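You operate a simulated robot arm through the tools that you are given. There is no shell and no other tool.

You run a simulated robot arm. Do the job below in one go: nothing can be reset, and whatever is moved stays where it is left.

JOB
Pull the pine shelf square by the brass bob.
Fine: hang it on the brass peg, free the purple lever, wind the knob till bob and mark meet; lock the lever, leave the bob hanging; force nothing. Where these are worked on the way, their far stop is far enough and under half their travel is too little: purple lever.

Only the result counts: the job must be done as asked and must still hold three seconds after the hand-in. Knocking over, shifting, dropping, spilling or breaking anything else fails it.

ROBOT AND FRAMES
A 7-joint arm with a two-finger parallel gripper, fixed in place. Base frame: the origin is on the floor under the middle of its stand, x ahead of it, y to its left, z up. Readings come in m, degrees, newtons and seconds.
It reaches about 1.479 m from its shoulder. Its first joint turns from -166.0 to 166.0 degrees. Payload 4.4 kg.
The TCP is the grasp point between the finger pads, 0.023 m short of the fingertips. In the tool frame z runs along the fingers and y along their closing line. Largest opening 0.094 m; finger width 0.038, thickness 0.01; the body of the gripper, 0.054 by 0.096 m, starts 0.039 m behind the TCP.
Orientation is that of the tool frame in the base frame, as a unit quaternion [w, x, y, z]. With the fingers straight down and closing along the base's y, the tool's x points along the base's -x, its y along +y and its z along -z.

CONTROLS
- The arm moves only by the tool move_arm. Its argument "series" is a list of rows, each a list of 7 numbers: the shift along the base's x, y, z in m, then the turn, a rotation vector about the base's x, y, z in degrees, then the finger opening in m, from 0 to 0.094. In form: [[x, y, z, ax, ay, az, claw], ...]. A call has 1 to 20 rows; each row is the pose to reach, as a shift and turn from the pose commanded when the call began. A row lasts 0.2 s, in which the tool goes at most 0.05 m and 8.6 degrees; a call with a longer step from one row to the next is refused whole, and so is a gripper value outside its range. A pose out of reach is approached as far as the arm can. The call stops where the force on the tool passes 40 N (or 10 N more than at its start, if that is more) or the arm is blocked; 0.2 s more then pass. Each finger travels about 0.072 m/s and halts on what it meets, pressing with about 43 N; the grip force reading is that of the motor and also rises with nothing between the fingers. The clock runs only during rows and for 0.2 s after the last one: add rows that repeat a pose to give the fingers time. The reply holds the time, the measured pose of the TCP, the force on the tool along the base axes, the opening and the grip force, in the units named above and with some noise, with the torque about the TCP (base axes, N m) and any sound that the robot's microphone picked up.
- Cameras (640 x 400 px; columns grow to the right, rows downward): "scene" is fixed at [0.2214, -0.4976, 1.5187]; the picture's right is [0.86, -0.51, 0.00], its down [-0.06, -0.10, -0.99] and it looks along [0.50, 0.86, -0.12] (base axes); focal length 328 px, centre (320, 200). "wrist" rides on the gripper at [0.086, 0.016, -0.075] in the tool frame; the picture's right is [-0.18, 0.98, 0.00], its down [-0.58, -0.11, -0.81] and it looks along [-0.79, -0.15, 0.59] (tool axes); focal length 243 px, centre (320, 200). There is no depth. A picture from a camera that has moved, and an enlarged one, comes with that camera's place and axes in the base frame and with its lens.
- capture(camera): a new picture of that camera. It takes no simulated time.
- enlarge(camera, box): a new picture of the part [left, top, right, bottom] of that camera's present view, enlarged. It takes no simulated time.
- job_done(): hands the job in; it is judged then, once.

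Places have to be worked out from the pictures, the camera data and where the tool is seen. Open the gripper and draw the arm clear of the work before you hand the job in, unless the task says otherwise.

The tools are called as name(argument=value, ...) on one line, values as JSON. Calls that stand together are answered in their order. move_arm: Moves the arm, as the interface text tells. Its arguments: {"type":"object","properties":{"series":{"type":"array","items":{"type":"array","items":{"type":"number"}}}},"required":["series"]} The other tools are called the same way: capture (camera) takes a picture; enlarge (camera, box) takes an enlarged picture of a part of a camera's view; job_done () hands the job in.

At the start:

```text
clock: 0.0
ee_pos: [0.7218, 0.2688, 1.444]
tool_rot: [0.0, 0.0, 1.0, 0.0]
force: [0.9, 1.0, 0.1]
torque: [0.02, -0.01, 0.01]
gripper_width: 0.0941
finger_force: 0.1
```

scene: 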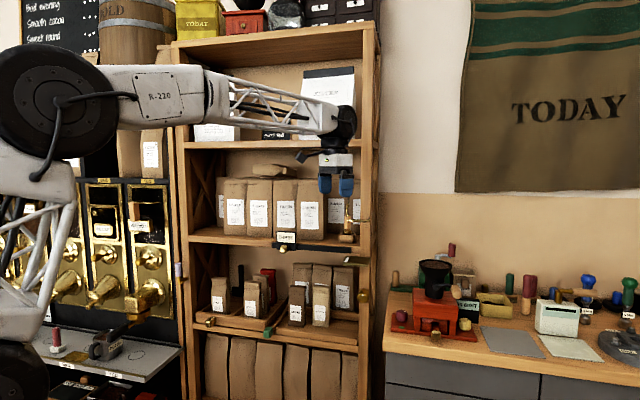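
wrist: 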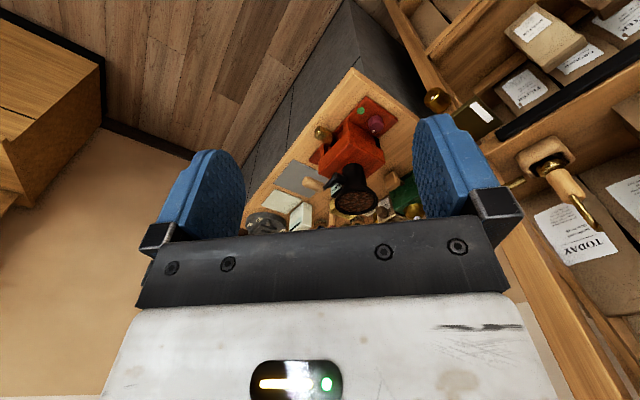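

The pictures show a shelf with coffee bags, brass fittings near its right post, and a counter. I'll enlarge the relevant parts of the scene to find the bob, peg, lever, knob and mark.

enlarge(camera="scene", box=[260, 140, 420, 240])

enlarge(camera="scene", box=[180, 230, 390, 361])

enlarge(camera="scene", box=[380, 230, 640, 392])

enlarge(camera="scene", box=[160, 0, 400, 150])

enlarge(camera="wrist", box=[400, 40, 640, 190])

```text
4.00 times, centred on (340, 190) of scene
camera zoom: at [0.2214, -0.4976, 1.5187], right [0.86, -0.51, 0.0], down [-0.06, -0.1, -0.99], along [0.5, 0.86, -0.12], focal length 1311 px, centre (240, 240)
```

zoom: 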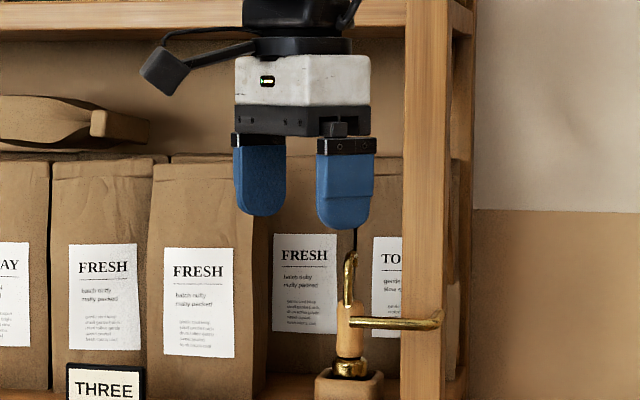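

```text
3.05 times, centred on (285, 296) of scene
camera zoom: at [0.2214, -0.4976, 1.5187], right [0.86, -0.51, 0.0], down [-0.06, -0.1, -0.99], along [0.5, 0.86, -0.12], focal length 999 px, centre (427, -91)
```

zoom: 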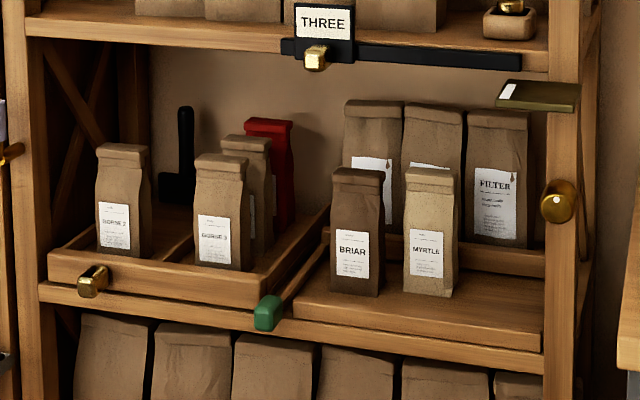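

```text
2.46 times, centred on (510, 311) of scene
camera zoom: at [0.2214, -0.4976, 1.5187], right [0.86, -0.51, 0.0], down [-0.06, -0.1, -0.99], along [0.5, 0.86, -0.12], focal length 807 px, centre (-148, -73)
```

zoom: 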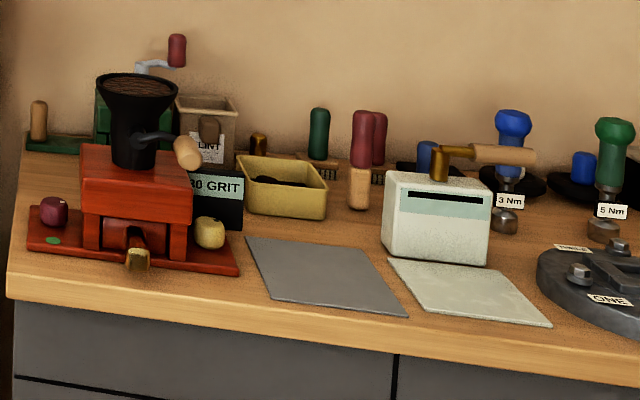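

```text
2.67 times, centred on (280, 75) of scene
camera zoom: at [0.2214, -0.4976, 1.5187], right [0.86, -0.51, 0.0], down [-0.06, -0.1, -0.99], along [0.5, 0.86, -0.12], focal length 874 px, centre (427, 533)
```

zoom: 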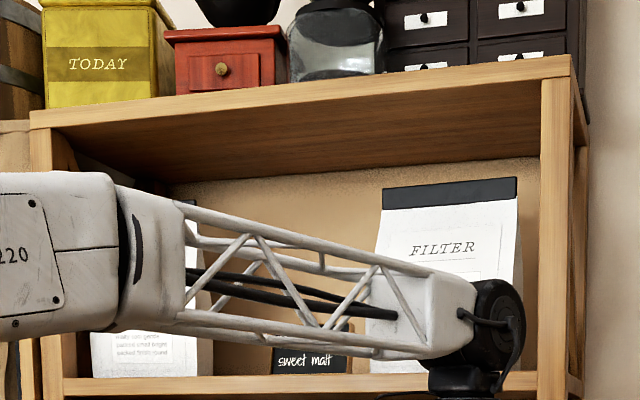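

```text
2.67 times, centred on (520, 115) of wrist
camera zoom: at [0.6341, 0.2858, 1.5172], right [0.18, 0.98, 0.0], down [0.58, -0.11, 0.81], along [0.79, -0.15, -0.59], focal length 647 px, centre (-213, 427)
```

zoom: 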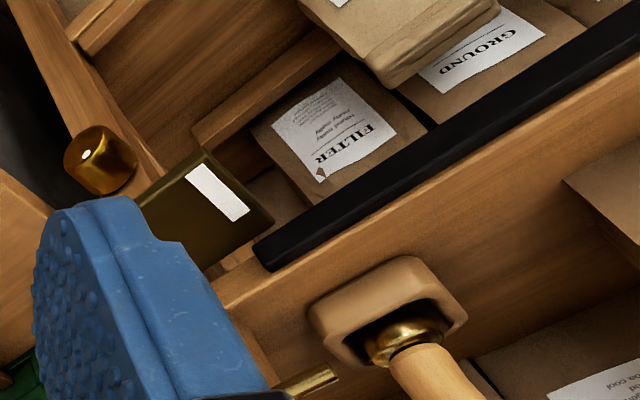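

The bob seems to stand in a wooden cup by the right post, with the brass peg beside it, a plate with a white mark below and a brass knob on the post. I still need the purple lever, so I'll zoom in on the left post and on the other details.

enlarge(camera="scene", box=[150, 230, 230, 280])

enlarge(camera="scene", box=[330, 190, 394, 230])

enlarge(camera="scene", box=[320, 225, 400, 275])

enlarge(camera="scene", box=[330, 265, 394, 305])

enlarge(camera="scene", box=[0, 300, 200, 400])

enlarge(camera="wrist", box=[220, 40, 440, 240])

```text
8.00 times, centred on (190, 255) of scene
camera zoom: at [0.2214, -0.4976, 1.5187], right [0.86, -0.51, 0.0], down [-0.06, -0.1, -0.99], along [0.5, 0.86, -0.12], focal length 2622 px, centre (1360, -240)
```

zoom: 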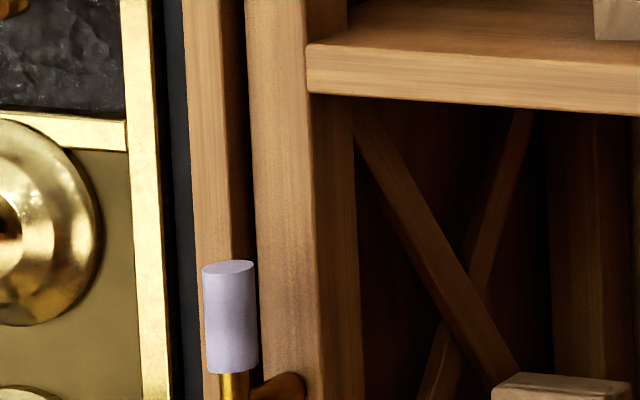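

```text
10.00 times, centred on (362, 210) of scene
camera zoom: at [0.2214, -0.4976, 1.5187], right [0.86, -0.51, 0.0], down [-0.06, -0.1, -0.99], along [0.5, 0.86, -0.12], focal length 3277 px, centre (-100, 100)
```

zoom: 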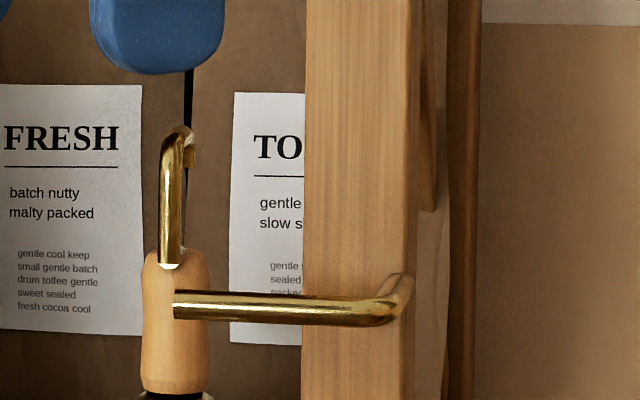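

```text
8.00 times, centred on (360, 250) of scene
camera zoom: at [0.2214, -0.4976, 1.5187], right [0.86, -0.51, 0.0], down [-0.06, -0.1, -0.99], along [0.5, 0.86, -0.12], focal length 2622 px, centre (0, -200)
```

zoom: 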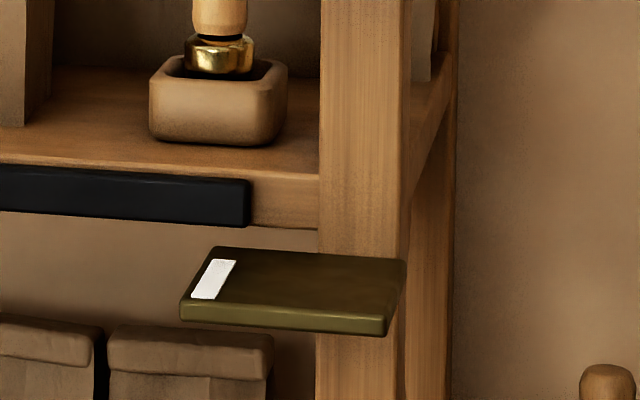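

```text
10.00 times, centred on (362, 285) of scene
camera zoom: at [0.2214, -0.4976, 1.5187], right [0.86, -0.51, 0.0], down [-0.06, -0.1, -0.99], along [0.5, 0.86, -0.12], focal length 3277 px, centre (-100, -650)
```

zoom: 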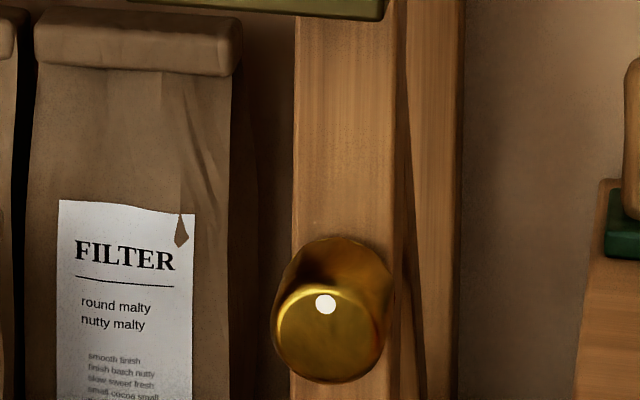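

```text
3.20 times, centred on (100, 350) of scene
camera zoom: at [0.2214, -0.4976, 1.5187], right [0.86, -0.51, 0.0], down [-0.06, -0.1, -0.99], along [0.5, 0.86, -0.12], focal length 1049 px, centre (1024, -280)
```

zoom: 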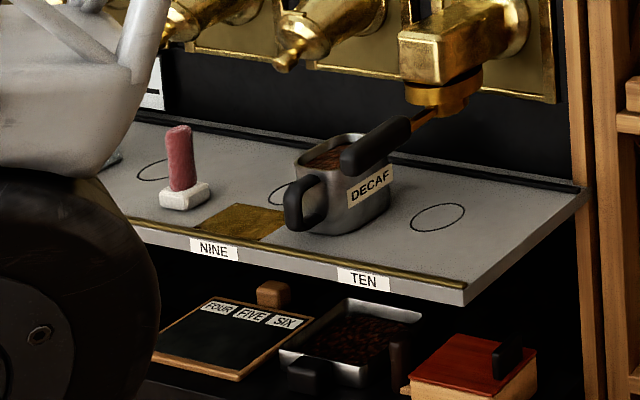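

```text
2.00 times, centred on (330, 140) of wrist
camera zoom: at [0.6341, 0.2858, 1.5172], right [0.18, 0.98, 0.0], down [0.58, -0.11, 0.81], along [0.79, -0.15, -0.59], focal length 485 px, centre (300, 320)
```

zoom: 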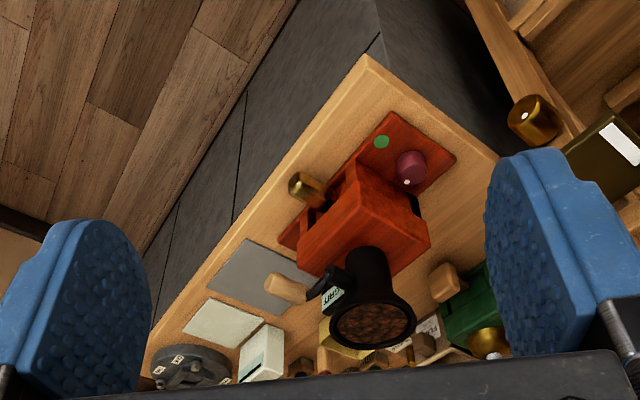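

The lilac lever is on the left post. Triangulating scene and wrist gives the peg tip near (0.93, 0.51, 1.295) and the knob near (0.995, 0.49, 0.98), with the shelf front facing the robot at roughly 45°. I'll back off slightly and yaw the wrist camera toward the shelf for better views.

move_arm(series=[[-0.02, -0.02, 0, 0, 0, 8, 0.094], [-0.04, -0.04, 0, 0, 0, 16, 0.094], [-0.06, -0.06, 0, 0, 0, 24, 0.094], [-0.08, -0.08, 0, 0, 0, 32, 0.094], [-0.1, -0.1, 0, 0, 0, 40, 0.094], [-0.12, -0.12, 0, 0, 0, 45, 0.094]])

capture(camera="wrist")

capture(camera="scene")

```text
clock: 1.4
ee_pos: [0.6003, 0.1486, 1.4441]
tool_rot: [0.001, -0.384, 0.923, 0.0]
force: [0.6, 0.6, 0.9]
torque: [-0.03, 0.01, -0.01]
gripper_width: 0.0943
finger_force: 0.1
```

```text
taken
camera wrist: at [0.528, 0.0994, 1.5169], right [-0.57, 0.82, 0.0], down [0.49, 0.34, 0.81], along [0.66, 0.46, -0.59], focal length 243 px, centre (320, 200)
```

wrist: 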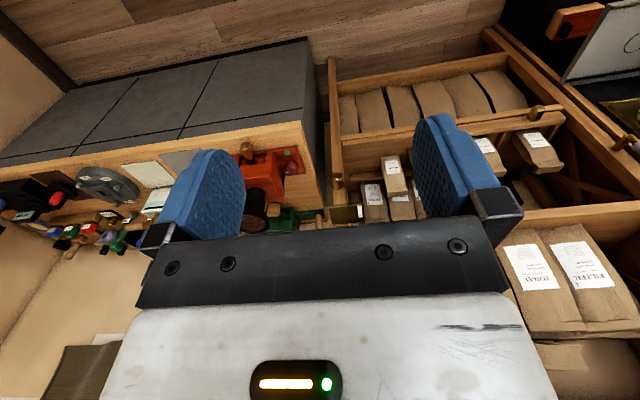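

```text
taken
```

scene: 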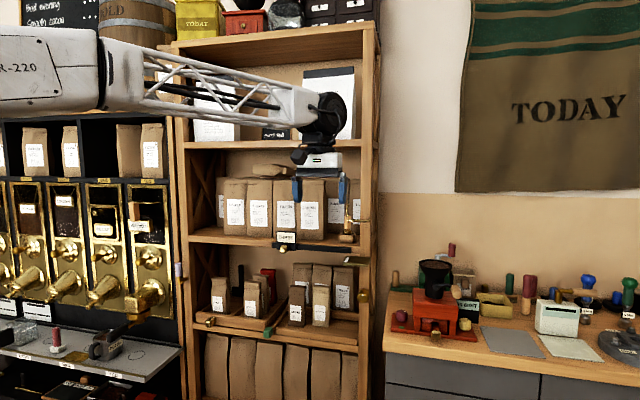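

The gripper blocks the wrist camera's view of the bob. I'll tilt the fingers forward about 30° and move closer so the camera looks nearly level at the peg, bob, mark and knob.

move_arm(series=[[0.025, 0.03, 0, 5.3, -5.3, 0, 0.094], [0.05, 0.06, 0.0, 10.6, -10.6, 0, 0.094], [0.07, 0.09, 0.01, 15.9, -15.9, 0, 0.094], [0.09, 0.11, 0.02, 21.2, -21.2, 0, 0.094], [0.1, 0.12, 0.03, 21.2, -21.2, 0, 0.094]])

capture(camera="wrist")

```text
clock: 2.6
ee_pos: [0.7007, 0.2697, 1.4739]
tool_rot: [0.239, -0.369, 0.892, 0.099]
force: [0.3, -0.2, -0.2]
torque: [-0.03, -0.02, -0.01]
gripper_width: 0.094
finger_force: 0.1
```

```text
taken
camera wrist: at [0.6102, 0.2022, 1.4933], right [-0.58, 0.81, 0.09], down [0.15, -0.01, 0.99], along [0.8, 0.59, -0.12], focal length 243 px, centre (320, 200)
```

wrist: 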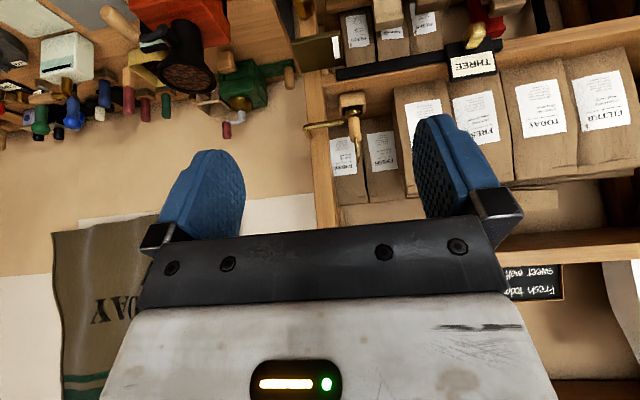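

The peg, bob and mark are all in view now (upside down). I'll enlarge that part.

enlarge(camera="wrist", box=[280, 70, 408, 150])

enlarge(camera="wrist", box=[260, 0, 420, 100])

enlarge(camera="wrist", box=[400, 0, 640, 150])

```text
5.00 times, centred on (344, 110) of wrist
camera zoom: at [0.6102, 0.2022, 1.4933], right [-0.58, 0.81, 0.09], down [0.15, -0.01, 0.99], along [0.8, 0.59, -0.12], focal length 1213 px, centre (200, 650)
```

zoom: 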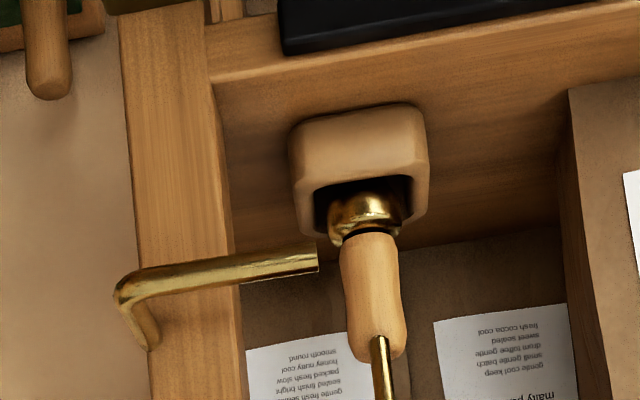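

```text
4.00 times, centred on (340, 50) of wrist
camera zoom: at [0.6102, 0.2022, 1.4933], right [-0.58, 0.81, 0.09], down [0.15, -0.01, 0.99], along [0.8, 0.59, -0.12], focal length 970 px, centre (240, 800)
```

zoom: 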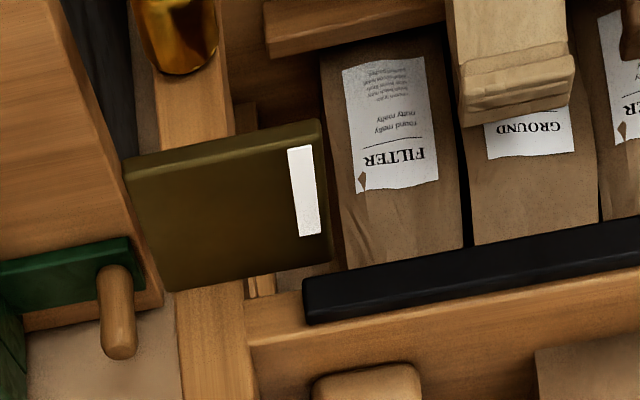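

```text
2.67 times, centred on (520, 75) of wrist
camera zoom: at [0.6102, 0.2022, 1.4933], right [-0.58, 0.81, 0.09], down [0.15, -0.01, 0.99], along [0.8, 0.59, -0.12], focal length 647 px, centre (-213, 533)
```

zoom: 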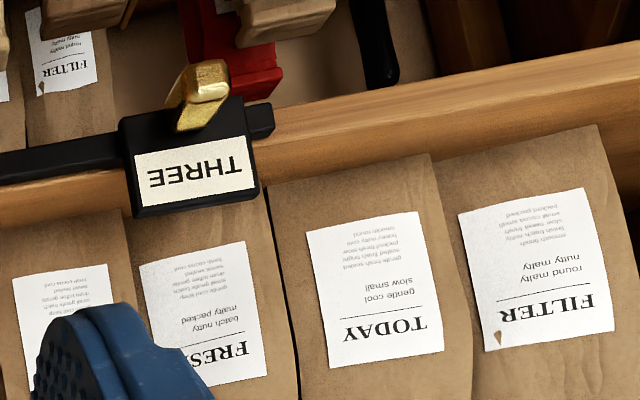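

Bob at about (1.017, 0.63, 1.26), mark near (0.937, 0.519, 1.135), directly below the peg tip. Next I'll look at the purple lever on the left post, which I estimate at (0.40, 1.14, 1.0), by moving left and yawing toward it.

move_arm(series=[[-0.022, 0.027, -0.02, 0, 0, 4, 0.094], [-0.044, 0.054, -0.04, 0, 0, 8, 0.094], [-0.066, 0.081, -0.06, 0, 0, 12, 0.094], [-0.088, 0.108, -0.08, 0, 0, 16, 0.094], [-0.11, 0.135, -0.1, 0, 0, 20, 0.094], [-0.132, 0.162, -0.12, 0, 0, 24, 0.094], [-0.154, 0.189, -0.14, 0, 0, 28, 0.094], [-0.176, 0.216, -0.16, 0, 0, 32, 0.094], [-0.198, 0.243, -0.18, 0, 0, 36, 0.094], [-0.22, 0.27, -0.2, 0, 0, 40, 0.094], [-0.242, 0.297, -0.22, 0, 0, 44, 0.094], [-0.264, 0.324, -0.24, 0, 0, 48, 0.094], [-0.28, 0.35, -0.25, 0, 0, 50, 0.094]])

capture(camera="wrist")

capture(camera="scene")

```text
clock: 5.4
ee_pos: [0.4212, 0.6186, 1.2248]
tool_rot: [-0.175, 0.713, -0.651, -0.191]
force: [0.2, 0.5, -1.2]
torque: [-0.03, 0.01, 0.03]
gripper_width: 0.0939
finger_force: 0.0
```

```text
taken
camera wrist: at [0.4146, 0.5061, 1.2436], right [-0.99, 0.07, 0.09], down [0.1, 0.11, 0.99], along [0.06, 0.99, -0.12], focal length 243 px, centre (320, 200)
```

wrist: 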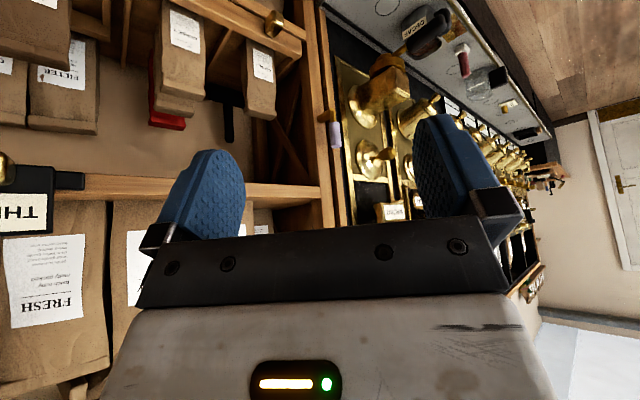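

```text
taken
```

scene: 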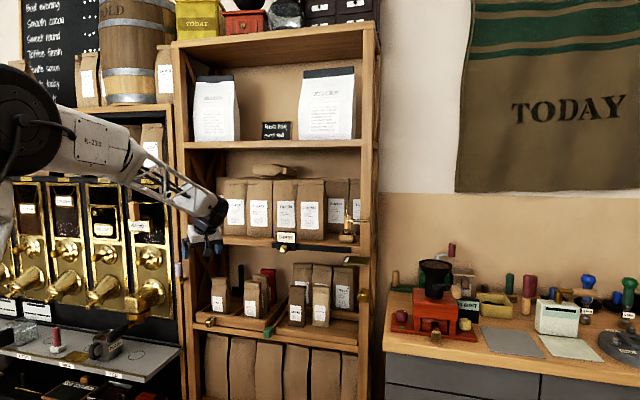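

The lever is visible between the fingers at about (333, 135) of the wrist view. I'll enlarge it, and also take the now unobstructed scene views of the bob and peg.

enlarge(camera="wrist", box=[280, 80, 376, 140])

enlarge(camera="wrist", box=[300, 100, 364, 140])

enlarge(camera="scene", box=[160, 250, 224, 290])

enlarge(camera="scene", box=[320, 190, 400, 240])

enlarge(camera="scene", box=[330, 190, 394, 230])

```text
6.67 times, centred on (328, 110) of wrist
camera zoom: at [0.4146, 0.5061, 1.2436], right [-0.99, 0.07, 0.09], down [0.1, 0.11, 0.99], along [0.06, 0.99, -0.12], focal length 1618 px, centre (267, 800)
```

zoom: 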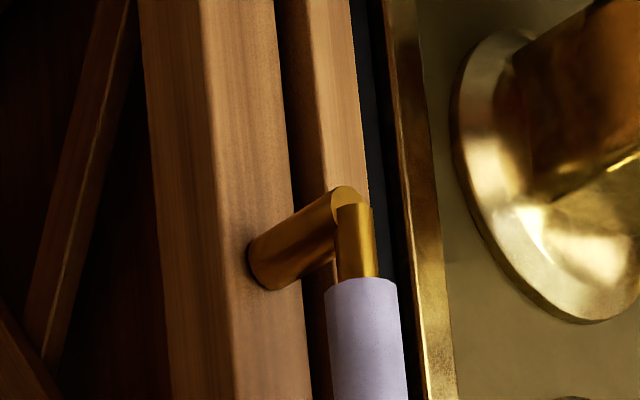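

```text
10.00 times, centred on (332, 120) of wrist
camera zoom: at [0.4146, 0.5061, 1.2436], right [-0.99, 0.07, 0.09], down [0.1, 0.11, 0.99], along [0.06, 0.99, -0.12], focal length 2426 px, centre (200, 1000)
```

zoom: 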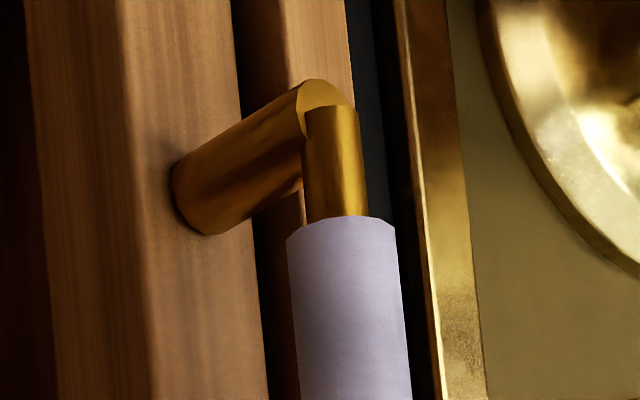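

```text
10.00 times, centred on (192, 270) of scene
camera zoom: at [0.2214, -0.4976, 1.5187], right [0.86, -0.51, 0.0], down [-0.06, -0.1, -0.99], along [0.5, 0.86, -0.12], focal length 3277 px, centre (1600, -500)
```

zoom: 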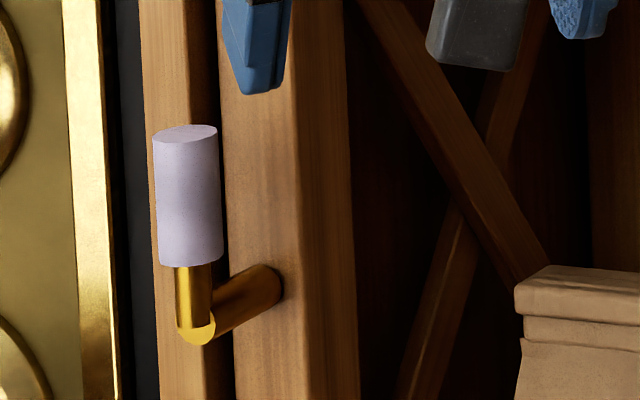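

```text
8.00 times, centred on (360, 215) of scene
camera zoom: at [0.2214, -0.4976, 1.5187], right [0.86, -0.51, 0.0], down [-0.06, -0.1, -0.99], along [0.5, 0.86, -0.12], focal length 2622 px, centre (0, 80)
```

zoom: 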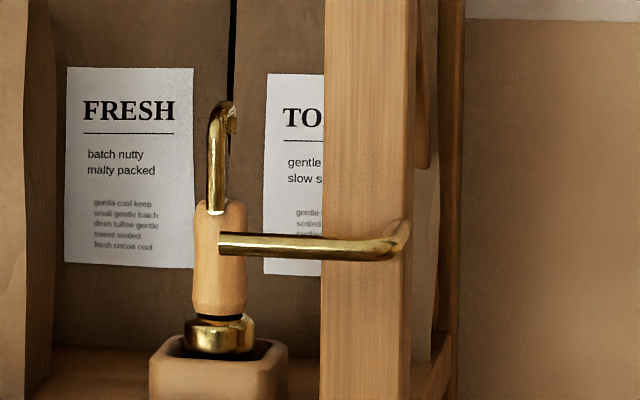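

```text
10.00 times, centred on (362, 210) of scene
camera zoom: at [0.2214, -0.4976, 1.5187], right [0.86, -0.51, 0.0], down [-0.06, -0.1, -0.99], along [0.5, 0.86, -0.12], focal length 3277 px, centre (-100, 100)
```

zoom: 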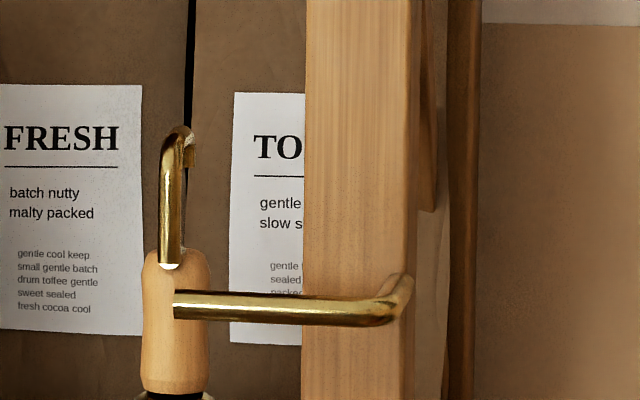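

The lever is a crank on a hub that sticks out from the left post, with the lilac handle pointing up. Next I need an oblique view of the hook and peg from the left, so I'll move there with the camera facing roughly +x.

move_arm(series=[[0.02, 0, 0.02, 0, 0, -8, 0.094], [0.04, 0, 0.04, 0, 0, -16, 0.094], [0.06, 0, 0.06, 0, 0, -24, 0.094], [0.08, 0, 0.08, 0, 0, -32, 0.094], [0.1, 0, 0.1, 0, 0, -40, 0.094], [0.13, 0, 0.12, 0, 0, -48, 0.094], [0.16, 0, 0.14, 0, 0, -56, 0.094], [0.19, 0, 0.156, 0, 0, -64, 0.094], [0.22, -0.01, 0.156, 0, 0, -72, 0.094], [0.25, -0.02, 0.156, 0, 0, -80, 0.094], [0.28, -0.02, 0.156, 0, 0, -88, 0.094], [0.3, -0.02, 0.156, 0, 0, -95, 0.094]])

capture(camera="wrist")

```text
clock: 8.0
ee_pos: [0.7211, 0.5979, 1.3809]
tool_rot: [0.259, 0.001, 0.966, 0.0]
force: [0.5, -1.3, -0.2]
torque: [0.01, 0.01, 0.05]
gripper_width: 0.0941
finger_force: 0.0
```

```text
taken
camera wrist: at [0.6092, 0.6159, 1.4014], right [0.16, 0.98, 0.09], down [0.1, -0.11, 0.99], along [0.98, -0.15, -0.12], focal length 243 px, centre (320, 200)
```

wrist: 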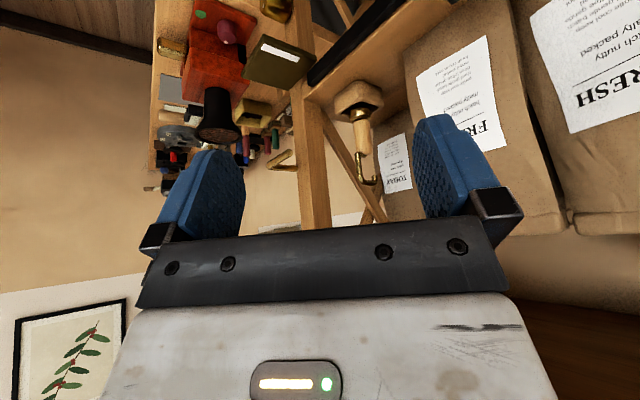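

The hook on top of the bob and the peg are both in view now. I'll enlarge them.

enlarge(camera="wrist", box=[256, 110, 416, 210])

enlarge(camera="wrist", box=[320, 145, 400, 195])

enlarge(camera="wrist", box=[240, 20, 400, 120])

```text
4.00 times, centred on (336, 160) of wrist
camera zoom: at [0.6092, 0.6159, 1.4014], right [0.16, 0.98, 0.09], down [0.1, -0.11, 0.99], along [0.98, -0.15, -0.12], focal length 970 px, centre (256, 360)
```

zoom: 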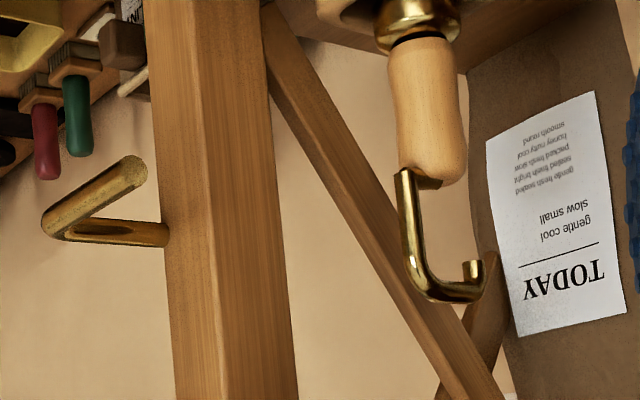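

```text
8.00 times, centred on (360, 170) of wrist
camera zoom: at [0.6092, 0.6159, 1.4014], right [0.16, 0.98, 0.09], down [0.1, -0.11, 0.99], along [0.98, -0.15, -0.12], focal length 1941 px, centre (0, 440)
```

zoom: 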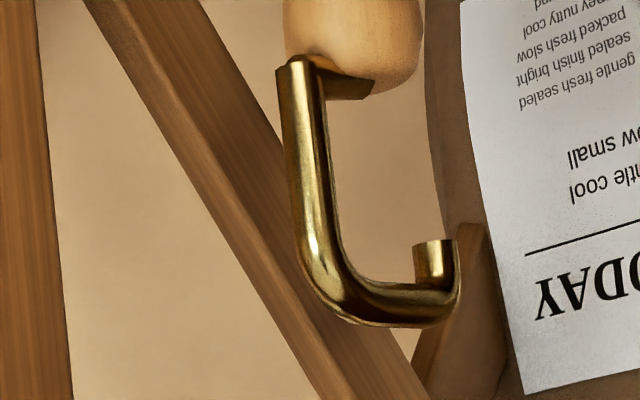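

```text
4.00 times, centred on (320, 70) of wrist
camera zoom: at [0.6092, 0.6159, 1.4014], right [0.16, 0.98, 0.09], down [0.1, -0.11, 0.99], along [0.98, -0.15, -0.12], focal length 970 px, centre (320, 720)
```

zoom: 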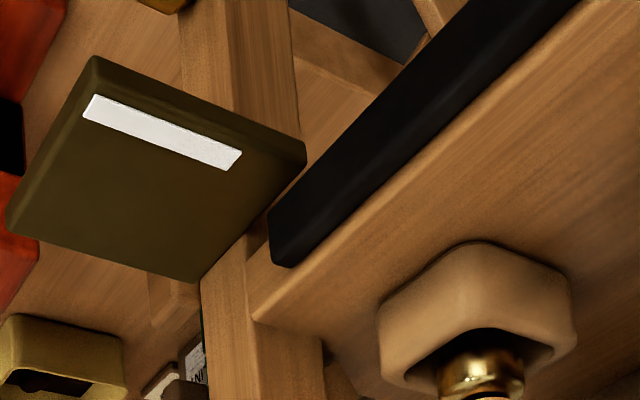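

The hook is clear now: the shaft sits about 20 mm in front of the handle axis, the arch opens toward the back with a gap of about 32 mm, and the lip is about 11 mm deep. Triangulated: bob axis (1.025, 0.639), handle mid z≈1.257, peg z≈1.288 with tip (0.945, 0.5255), mark (0.9435, 0.5256, 1.130). I'll go to a pre-grasp pose coming from the front-left, fingers tilted 60° forward at yaw 18°.

move_arm(series=[[0.0, 0, -0.02, 0.94, -5.95, 3.52, 0.08], [0.01, 0, -0.04, 1.88, -11.9, 7.04, 0.06], [0.02, 0, -0.06, 2.83, -17.85, 10.55, 0.06], [0.03, 0, -0.08, 3.77, -23.8, 14.07, 0.06], [0.05, 0, -0.1, 4.71, -29.75, 17.59, 0.06], [0.08, 0, -0.12, 4.71, -29.75, 17.59, 0.06], [0.11, 0, -0.128, 4.71, -29.75, 17.59, 0.06], [0.14, 0, -0.128, 4.71, -29.75, 17.59, 0.06]])

capture(camera="wrist")

capture(camera="scene")

```text
clock: 9.8
ee_pos: [0.8601, 0.5984, 1.2504]
tool_rot: [0.494, -0.137, 0.855, 0.079]
force: [-0.3, 0.6, 0.5]
torque: [0.04, 0.03, 0.03]
gripper_width: 0.0598
finger_force: 0.1
```

```text
taken
camera wrist: at [0.7527, 0.5812, 1.2129], right [-0.22, 0.96, 0.16], down [-0.35, -0.23, 0.91], along [0.91, 0.14, 0.39], focal length 243 px, centre (320, 200)
```

wrist: 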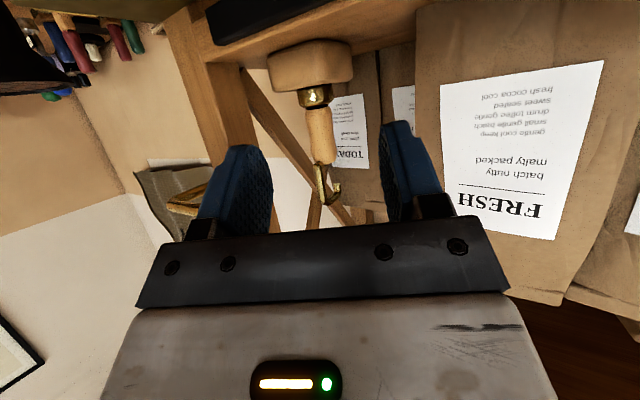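

```text
taken
```

scene: 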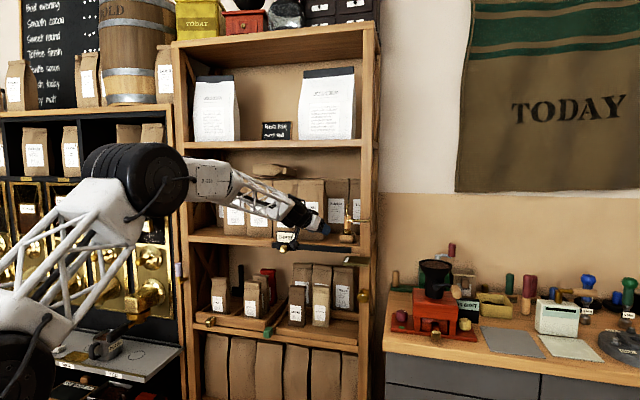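

The view matches the estimate to within about 3 mm. I'll enlarge it to refine the bob's position before closing in.

enlarge(camera="wrist", box=[256, 30, 416, 130])

enlarge(camera="wrist", box=[270, 120, 398, 200])

```text
4.00 times, centred on (336, 80) of wrist
camera zoom: at [0.7527, 0.5812, 1.2129], right [-0.22, 0.96, 0.16], down [-0.35, -0.23, 0.91], along [0.91, 0.14, 0.39], focal length 970 px, centre (256, 680)
```

zoom: 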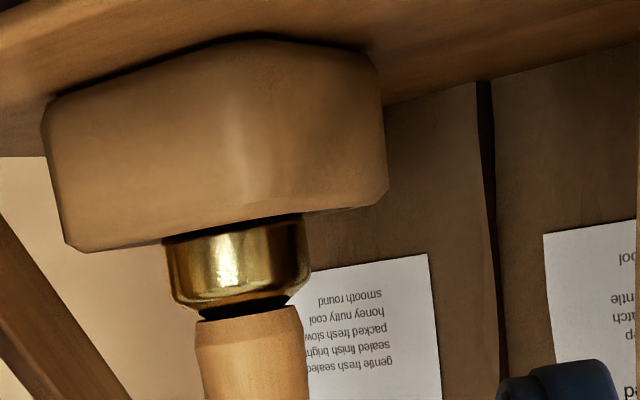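

```text
5.00 times, centred on (334, 160) of wrist
camera zoom: at [0.7527, 0.5812, 1.2129], right [-0.22, 0.96, 0.16], down [-0.35, -0.23, 0.91], along [0.91, 0.14, 0.39], focal length 1213 px, centre (250, 400)
```

zoom: 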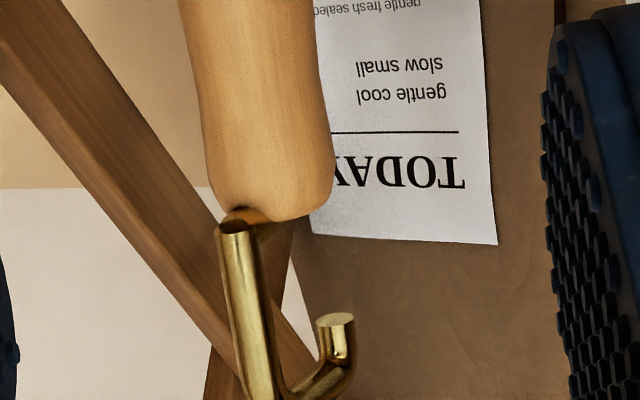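

Refined bob position: (1.025, 0.638), handle mid z≈1.2555. I'll advance along the finger direction to about 6 cm short and check.

move_arm(series=[[0.02, -0.0005, -0.001, 0, 0, 0, 0.06], [0.0396, -0.001, -0.0015, 0, 0, 0, 0.06], [0.0586, 0.005, -0.0015, 0, 0, 0, 0.06], [0.0776, 0.0114, -0.0015, 0, 0, 0, 0.06], [0.0967, 0.0176, -0.0015, 0, 0, 0, 0.06]])

capture(camera="wrist")

enlarge(camera="scene", box=[270, 170, 430, 270])

```text
clock: 11.0
ee_pos: [0.957, 0.6164, 1.2509]
tool_rot: [0.494, -0.136, 0.855, 0.079]
force: [-0.2, 0.2, 0.5]
torque: [0.01, 0.03, 0.01]
gripper_width: 0.06
finger_force: 0.1
```

```text
taken
camera wrist: at [0.8496, 0.5995, 1.2125], right [-0.22, 0.96, 0.16], down [-0.35, -0.23, 0.91], along [0.91, 0.14, 0.39], focal length 243 px, centre (320, 200)
```

wrist: 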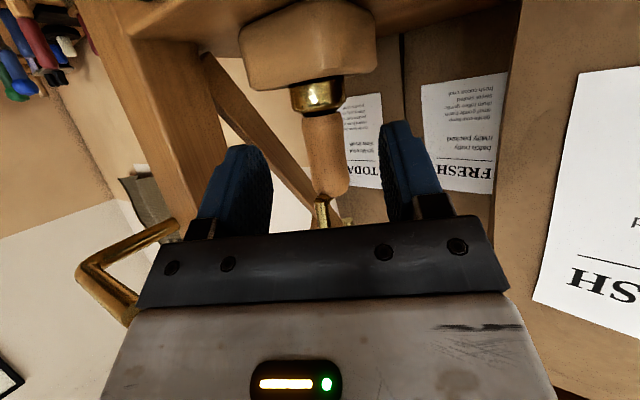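

```text
4.00 times, centred on (350, 220) of scene
camera zoom: at [0.2214, -0.4976, 1.5187], right [0.86, -0.51, 0.0], down [-0.06, -0.1, -0.99], along [0.5, 0.86, -0.12], focal length 1311 px, centre (200, 120)
```

zoom: 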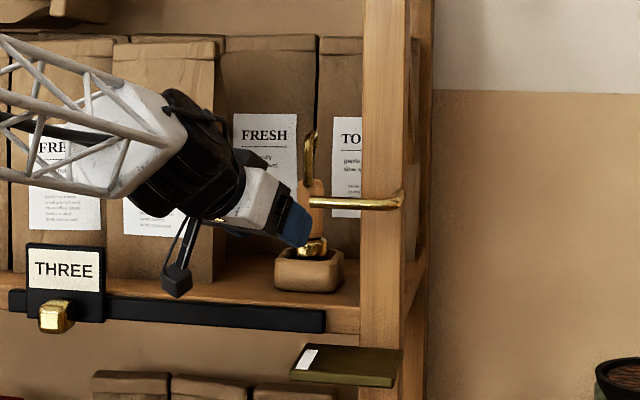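

The lateral alignment is good. The camera box would pass only about 8 mm above the rail, so I'll raise 11 mm and then advance the last 6 cm so the handle sits between the pads.

move_arm(series=[[0.0, 0.0, 0.011, 0, 0, 0, 0.06], [0.015, 0.004, 0.011, 0, 0, 0, 0.06], [0.03, 0.0085, 0.011, 0, 0, 0, 0.06], [0.044, 0.0125, 0.011, 0, 0, 0, 0.06], [0.057, 0.0166, 0.011, 0, 0, 0, 0.06]])

capture(camera="wrist")

enlarge(camera="scene", box=[300, 180, 396, 240])

```text
clock: 12.2
ee_pos: [1.0139, 0.6334, 1.2614]
tool_rot: [0.493, -0.135, 0.856, 0.078]
force: [0.5, -0.2, -0.2]
torque: [-0.01, 0.0, 0.04]
gripper_width: 0.06
finger_force: 0.1
```

```text
taken
camera wrist: at [0.9064, 0.6163, 1.2234], right [-0.22, 0.96, 0.16], down [-0.35, -0.23, 0.91], along [0.91, 0.14, 0.39], focal length 243 px, centre (320, 200)
```

wrist: 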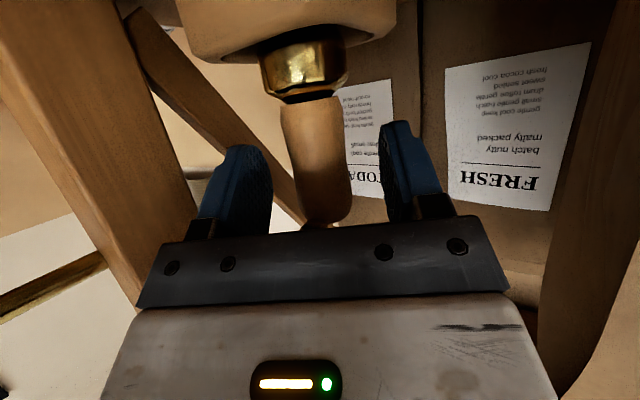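

```text
6.67 times, centred on (348, 210) of scene
camera zoom: at [0.2214, -0.4976, 1.5187], right [0.86, -0.51, 0.0], down [-0.06, -0.1, -0.99], along [0.5, 0.86, -0.12], focal length 2185 px, centre (133, 133)
```

zoom: 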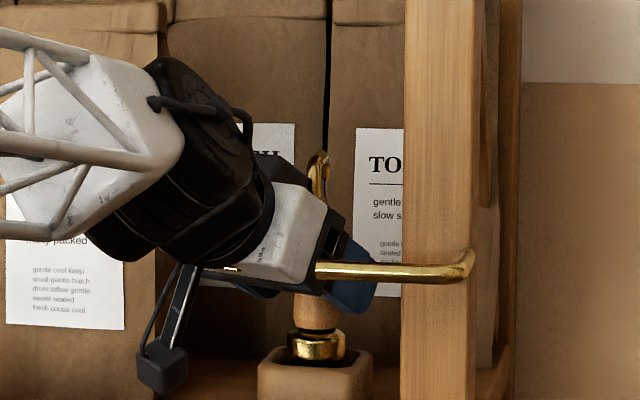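

The handle sits centred between the pads. I'll close on it.

move_arm(series=[[0, 0, 0, 0, 0, 0, 0.045], [0, 0, 0, 0, 0, 0, 0.03], [0, 0, 0, 0, 0, 0, 0.015], [0, 0, 0, 0, 0, 0, 0.015], [0, 0, 0, 0, 0, 0, 0.015]])

capture(camera="wrist")

```text
clock: 13.4
ee_pos: [1.0138, 0.6325, 1.2614]
tool_rot: [0.494, -0.136, 0.855, 0.079]
force: [-0.1, 1.9, 0.6]
torque: [0.04, 0.03, 0.01]
gripper_width: 0.0285
finger_force: 42.8
```

```text
taken
camera wrist: at [0.9064, 0.6163, 1.2228], right [-0.22, 0.96, 0.16], down [-0.35, -0.23, 0.91], along [0.91, 0.14, 0.39], focal length 243 px, centre (320, 200)
```

wrist: 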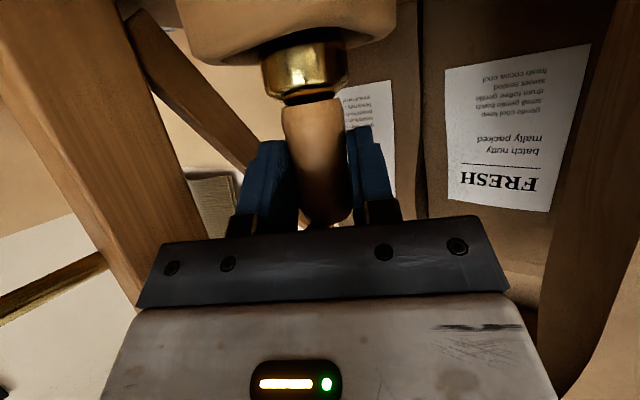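

Gripped at 28.5 mm. I'll lift straight up 6 cm so the tip clears the cup (rim z≈1.209).

move_arm(series=[[0, 0, 0.01, 0, 0, 0, 0.015], [0, 0, 0.022, 0, 0, 0, 0.015], [0, 0, 0.036, 0, 0, 0, 0.015], [0, 0, 0.05, 0, 0, 0, 0.015], [0, 0, 0.062, 0, 0, 0, 0.015]])

capture(camera="wrist")

enlarge(camera="scene", box=[300, 170, 396, 230])

```text
clock: 14.6
ee_pos: [1.0135, 0.6331, 1.3221]
tool_rot: [0.493, -0.136, 0.856, 0.079]
force: [0.5, -0.8, -1.7]
torque: [-0.01, 0.0, -0.01]
gripper_width: 0.0288
finger_force: 43.3
```

```text
taken
camera wrist: at [0.9065, 0.616, 1.2841], right [-0.22, 0.96, 0.16], down [-0.35, -0.23, 0.91], along [0.91, 0.14, 0.39], focal length 243 px, centre (320, 200)
```

wrist: 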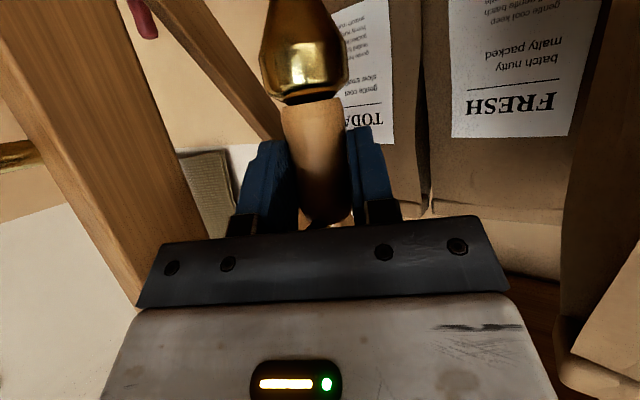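

```text
6.67 times, centred on (348, 200) of scene
camera zoom: at [0.2214, -0.4976, 1.5187], right [0.86, -0.51, 0.0], down [-0.06, -0.1, -0.99], along [0.5, 0.86, -0.12], focal length 2185 px, centre (133, 200)
```

zoom: 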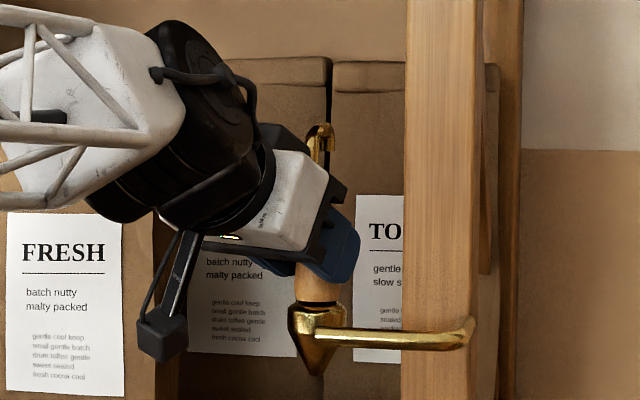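

The bob is out of the cup; its tip is about 84 mm below the TCP and the arch inner about 68 mm above it. Before hanging it, I'll measure how much the shelf posts lean in the scene view, to understand the racking.

enlarge(camera="scene", box=[340, 15, 404, 55])

enlarge(camera="scene", box=[340, 95, 404, 135])

enlarge(camera="scene", box=[330, 330, 394, 370])

enlarge(camera="scene", box=[160, 95, 224, 135])

enlarge(camera="scene", box=[160, 330, 224, 370])

```text
10.00 times, centred on (372, 35) of scene
camera zoom: at [0.2214, -0.4976, 1.5187], right [0.86, -0.51, 0.0], down [-0.06, -0.1, -0.99], along [0.5, 0.86, -0.12], focal length 3277 px, centre (-200, 1850)
```

zoom: 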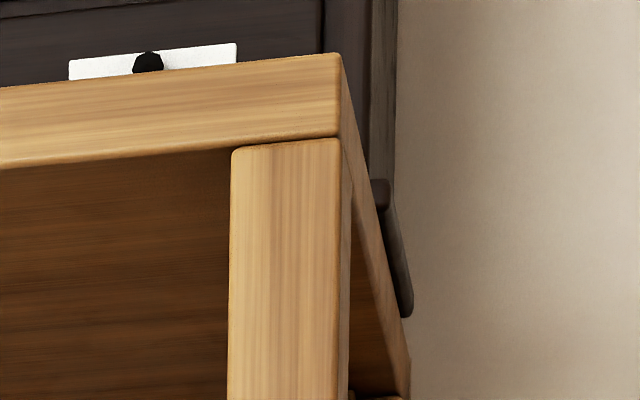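

```text
10.00 times, centred on (372, 115) of scene
camera zoom: at [0.2214, -0.4976, 1.5187], right [0.86, -0.51, 0.0], down [-0.06, -0.1, -0.99], along [0.5, 0.86, -0.12], focal length 3277 px, centre (-200, 1050)
```

zoom: 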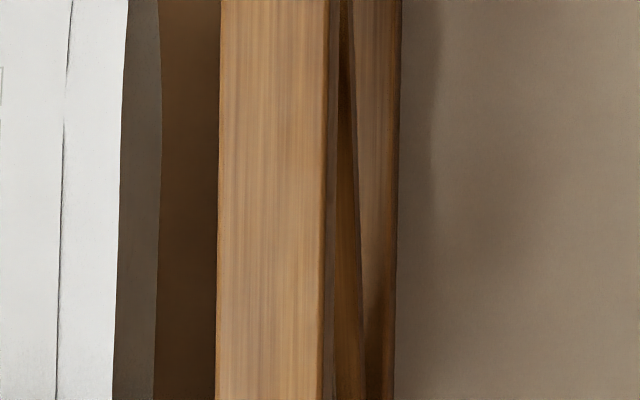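

```text
10.00 times, centred on (362, 350) of scene
camera zoom: at [0.2214, -0.4976, 1.5187], right [0.86, -0.51, 0.0], down [-0.06, -0.1, -0.99], along [0.5, 0.86, -0.12], focal length 3277 px, centre (-100, -1300)
```

zoom: 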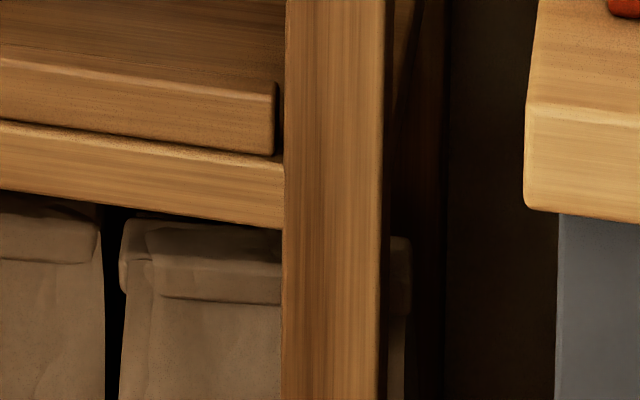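

```text
10.00 times, centred on (192, 115) of scene
camera zoom: at [0.2214, -0.4976, 1.5187], right [0.86, -0.51, 0.0], down [-0.06, -0.1, -0.99], along [0.5, 0.86, -0.12], focal length 3277 px, centre (1600, 1050)
```

zoom: 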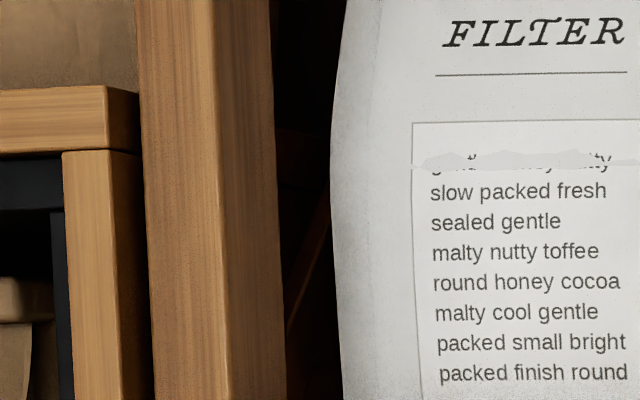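

```text
10.00 times, centred on (192, 350) of scene
camera zoom: at [0.2214, -0.4976, 1.5187], right [0.86, -0.51, 0.0], down [-0.06, -0.1, -0.99], along [0.5, 0.86, -0.12], focal length 3277 px, centre (1600, -1300)
```

zoom: 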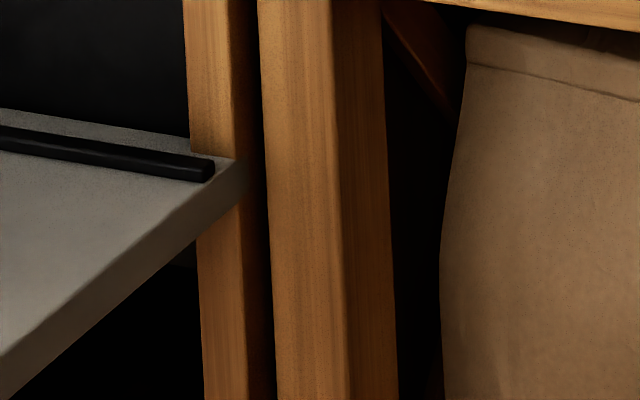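

The posts are plumb in the image, so I'll just judge the bob against the mark directly. I'll shift the bob 4 cm left to clear the peg tip, then pull it back out to the peg's depth.

move_arm(series=[[-0.0136, 0.0147, 0, 0, 0, 0, 0.015], [-0.0271, 0.0294, 0, 0, 0, 0, 0.015], [-0.0436, 0.0142, 0, 0, 0, 0, 0.015], [-0.0602, -0.0011, 0, 0, 0, 0, 0.015], [-0.0767, -0.0163, 0, 0, 0, 0, 0.015], [-0.0932, -0.0316, 0, 0, 0, 0, 0.015], [-0.1098, -0.0468, 0, 0, 0, 0, 0.015], [-0.1263, -0.0621, 0, 0, 0, 0, 0.015]])

capture(camera="wrist")

enlarge(camera="scene", box=[300, 180, 396, 240])

```text
clock: 16.4
ee_pos: [0.8879, 0.569, 1.3204]
tool_rot: [0.494, -0.136, 0.855, 0.079]
force: [0.8, 0.0, -2.0]
torque: [-0.04, -0.02, -0.01]
gripper_width: 0.0291
finger_force: 43.2
```

```text
taken
camera wrist: at [0.7805, 0.5533, 1.2831], right [-0.22, 0.96, 0.16], down [-0.35, -0.23, 0.91], along [0.91, 0.14, 0.39], focal length 243 px, centre (320, 200)
```

wrist: 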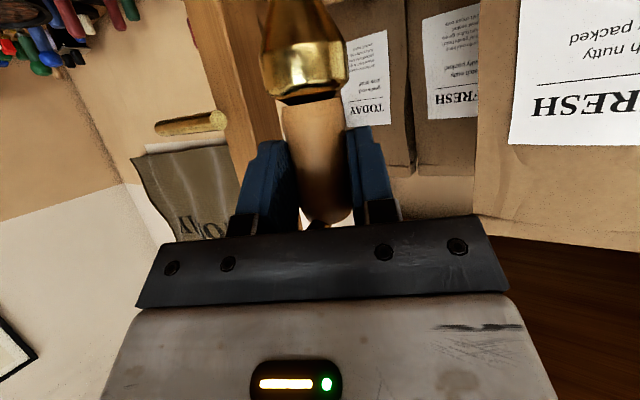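

```text
6.67 times, centred on (348, 210) of scene
camera zoom: at [0.2214, -0.4976, 1.5187], right [0.86, -0.51, 0.0], down [-0.06, -0.1, -0.99], along [0.5, 0.86, -0.12], focal length 2185 px, centre (133, 133)
```

zoom: 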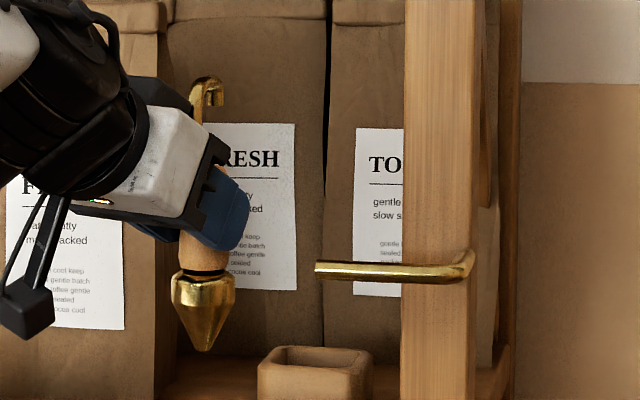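

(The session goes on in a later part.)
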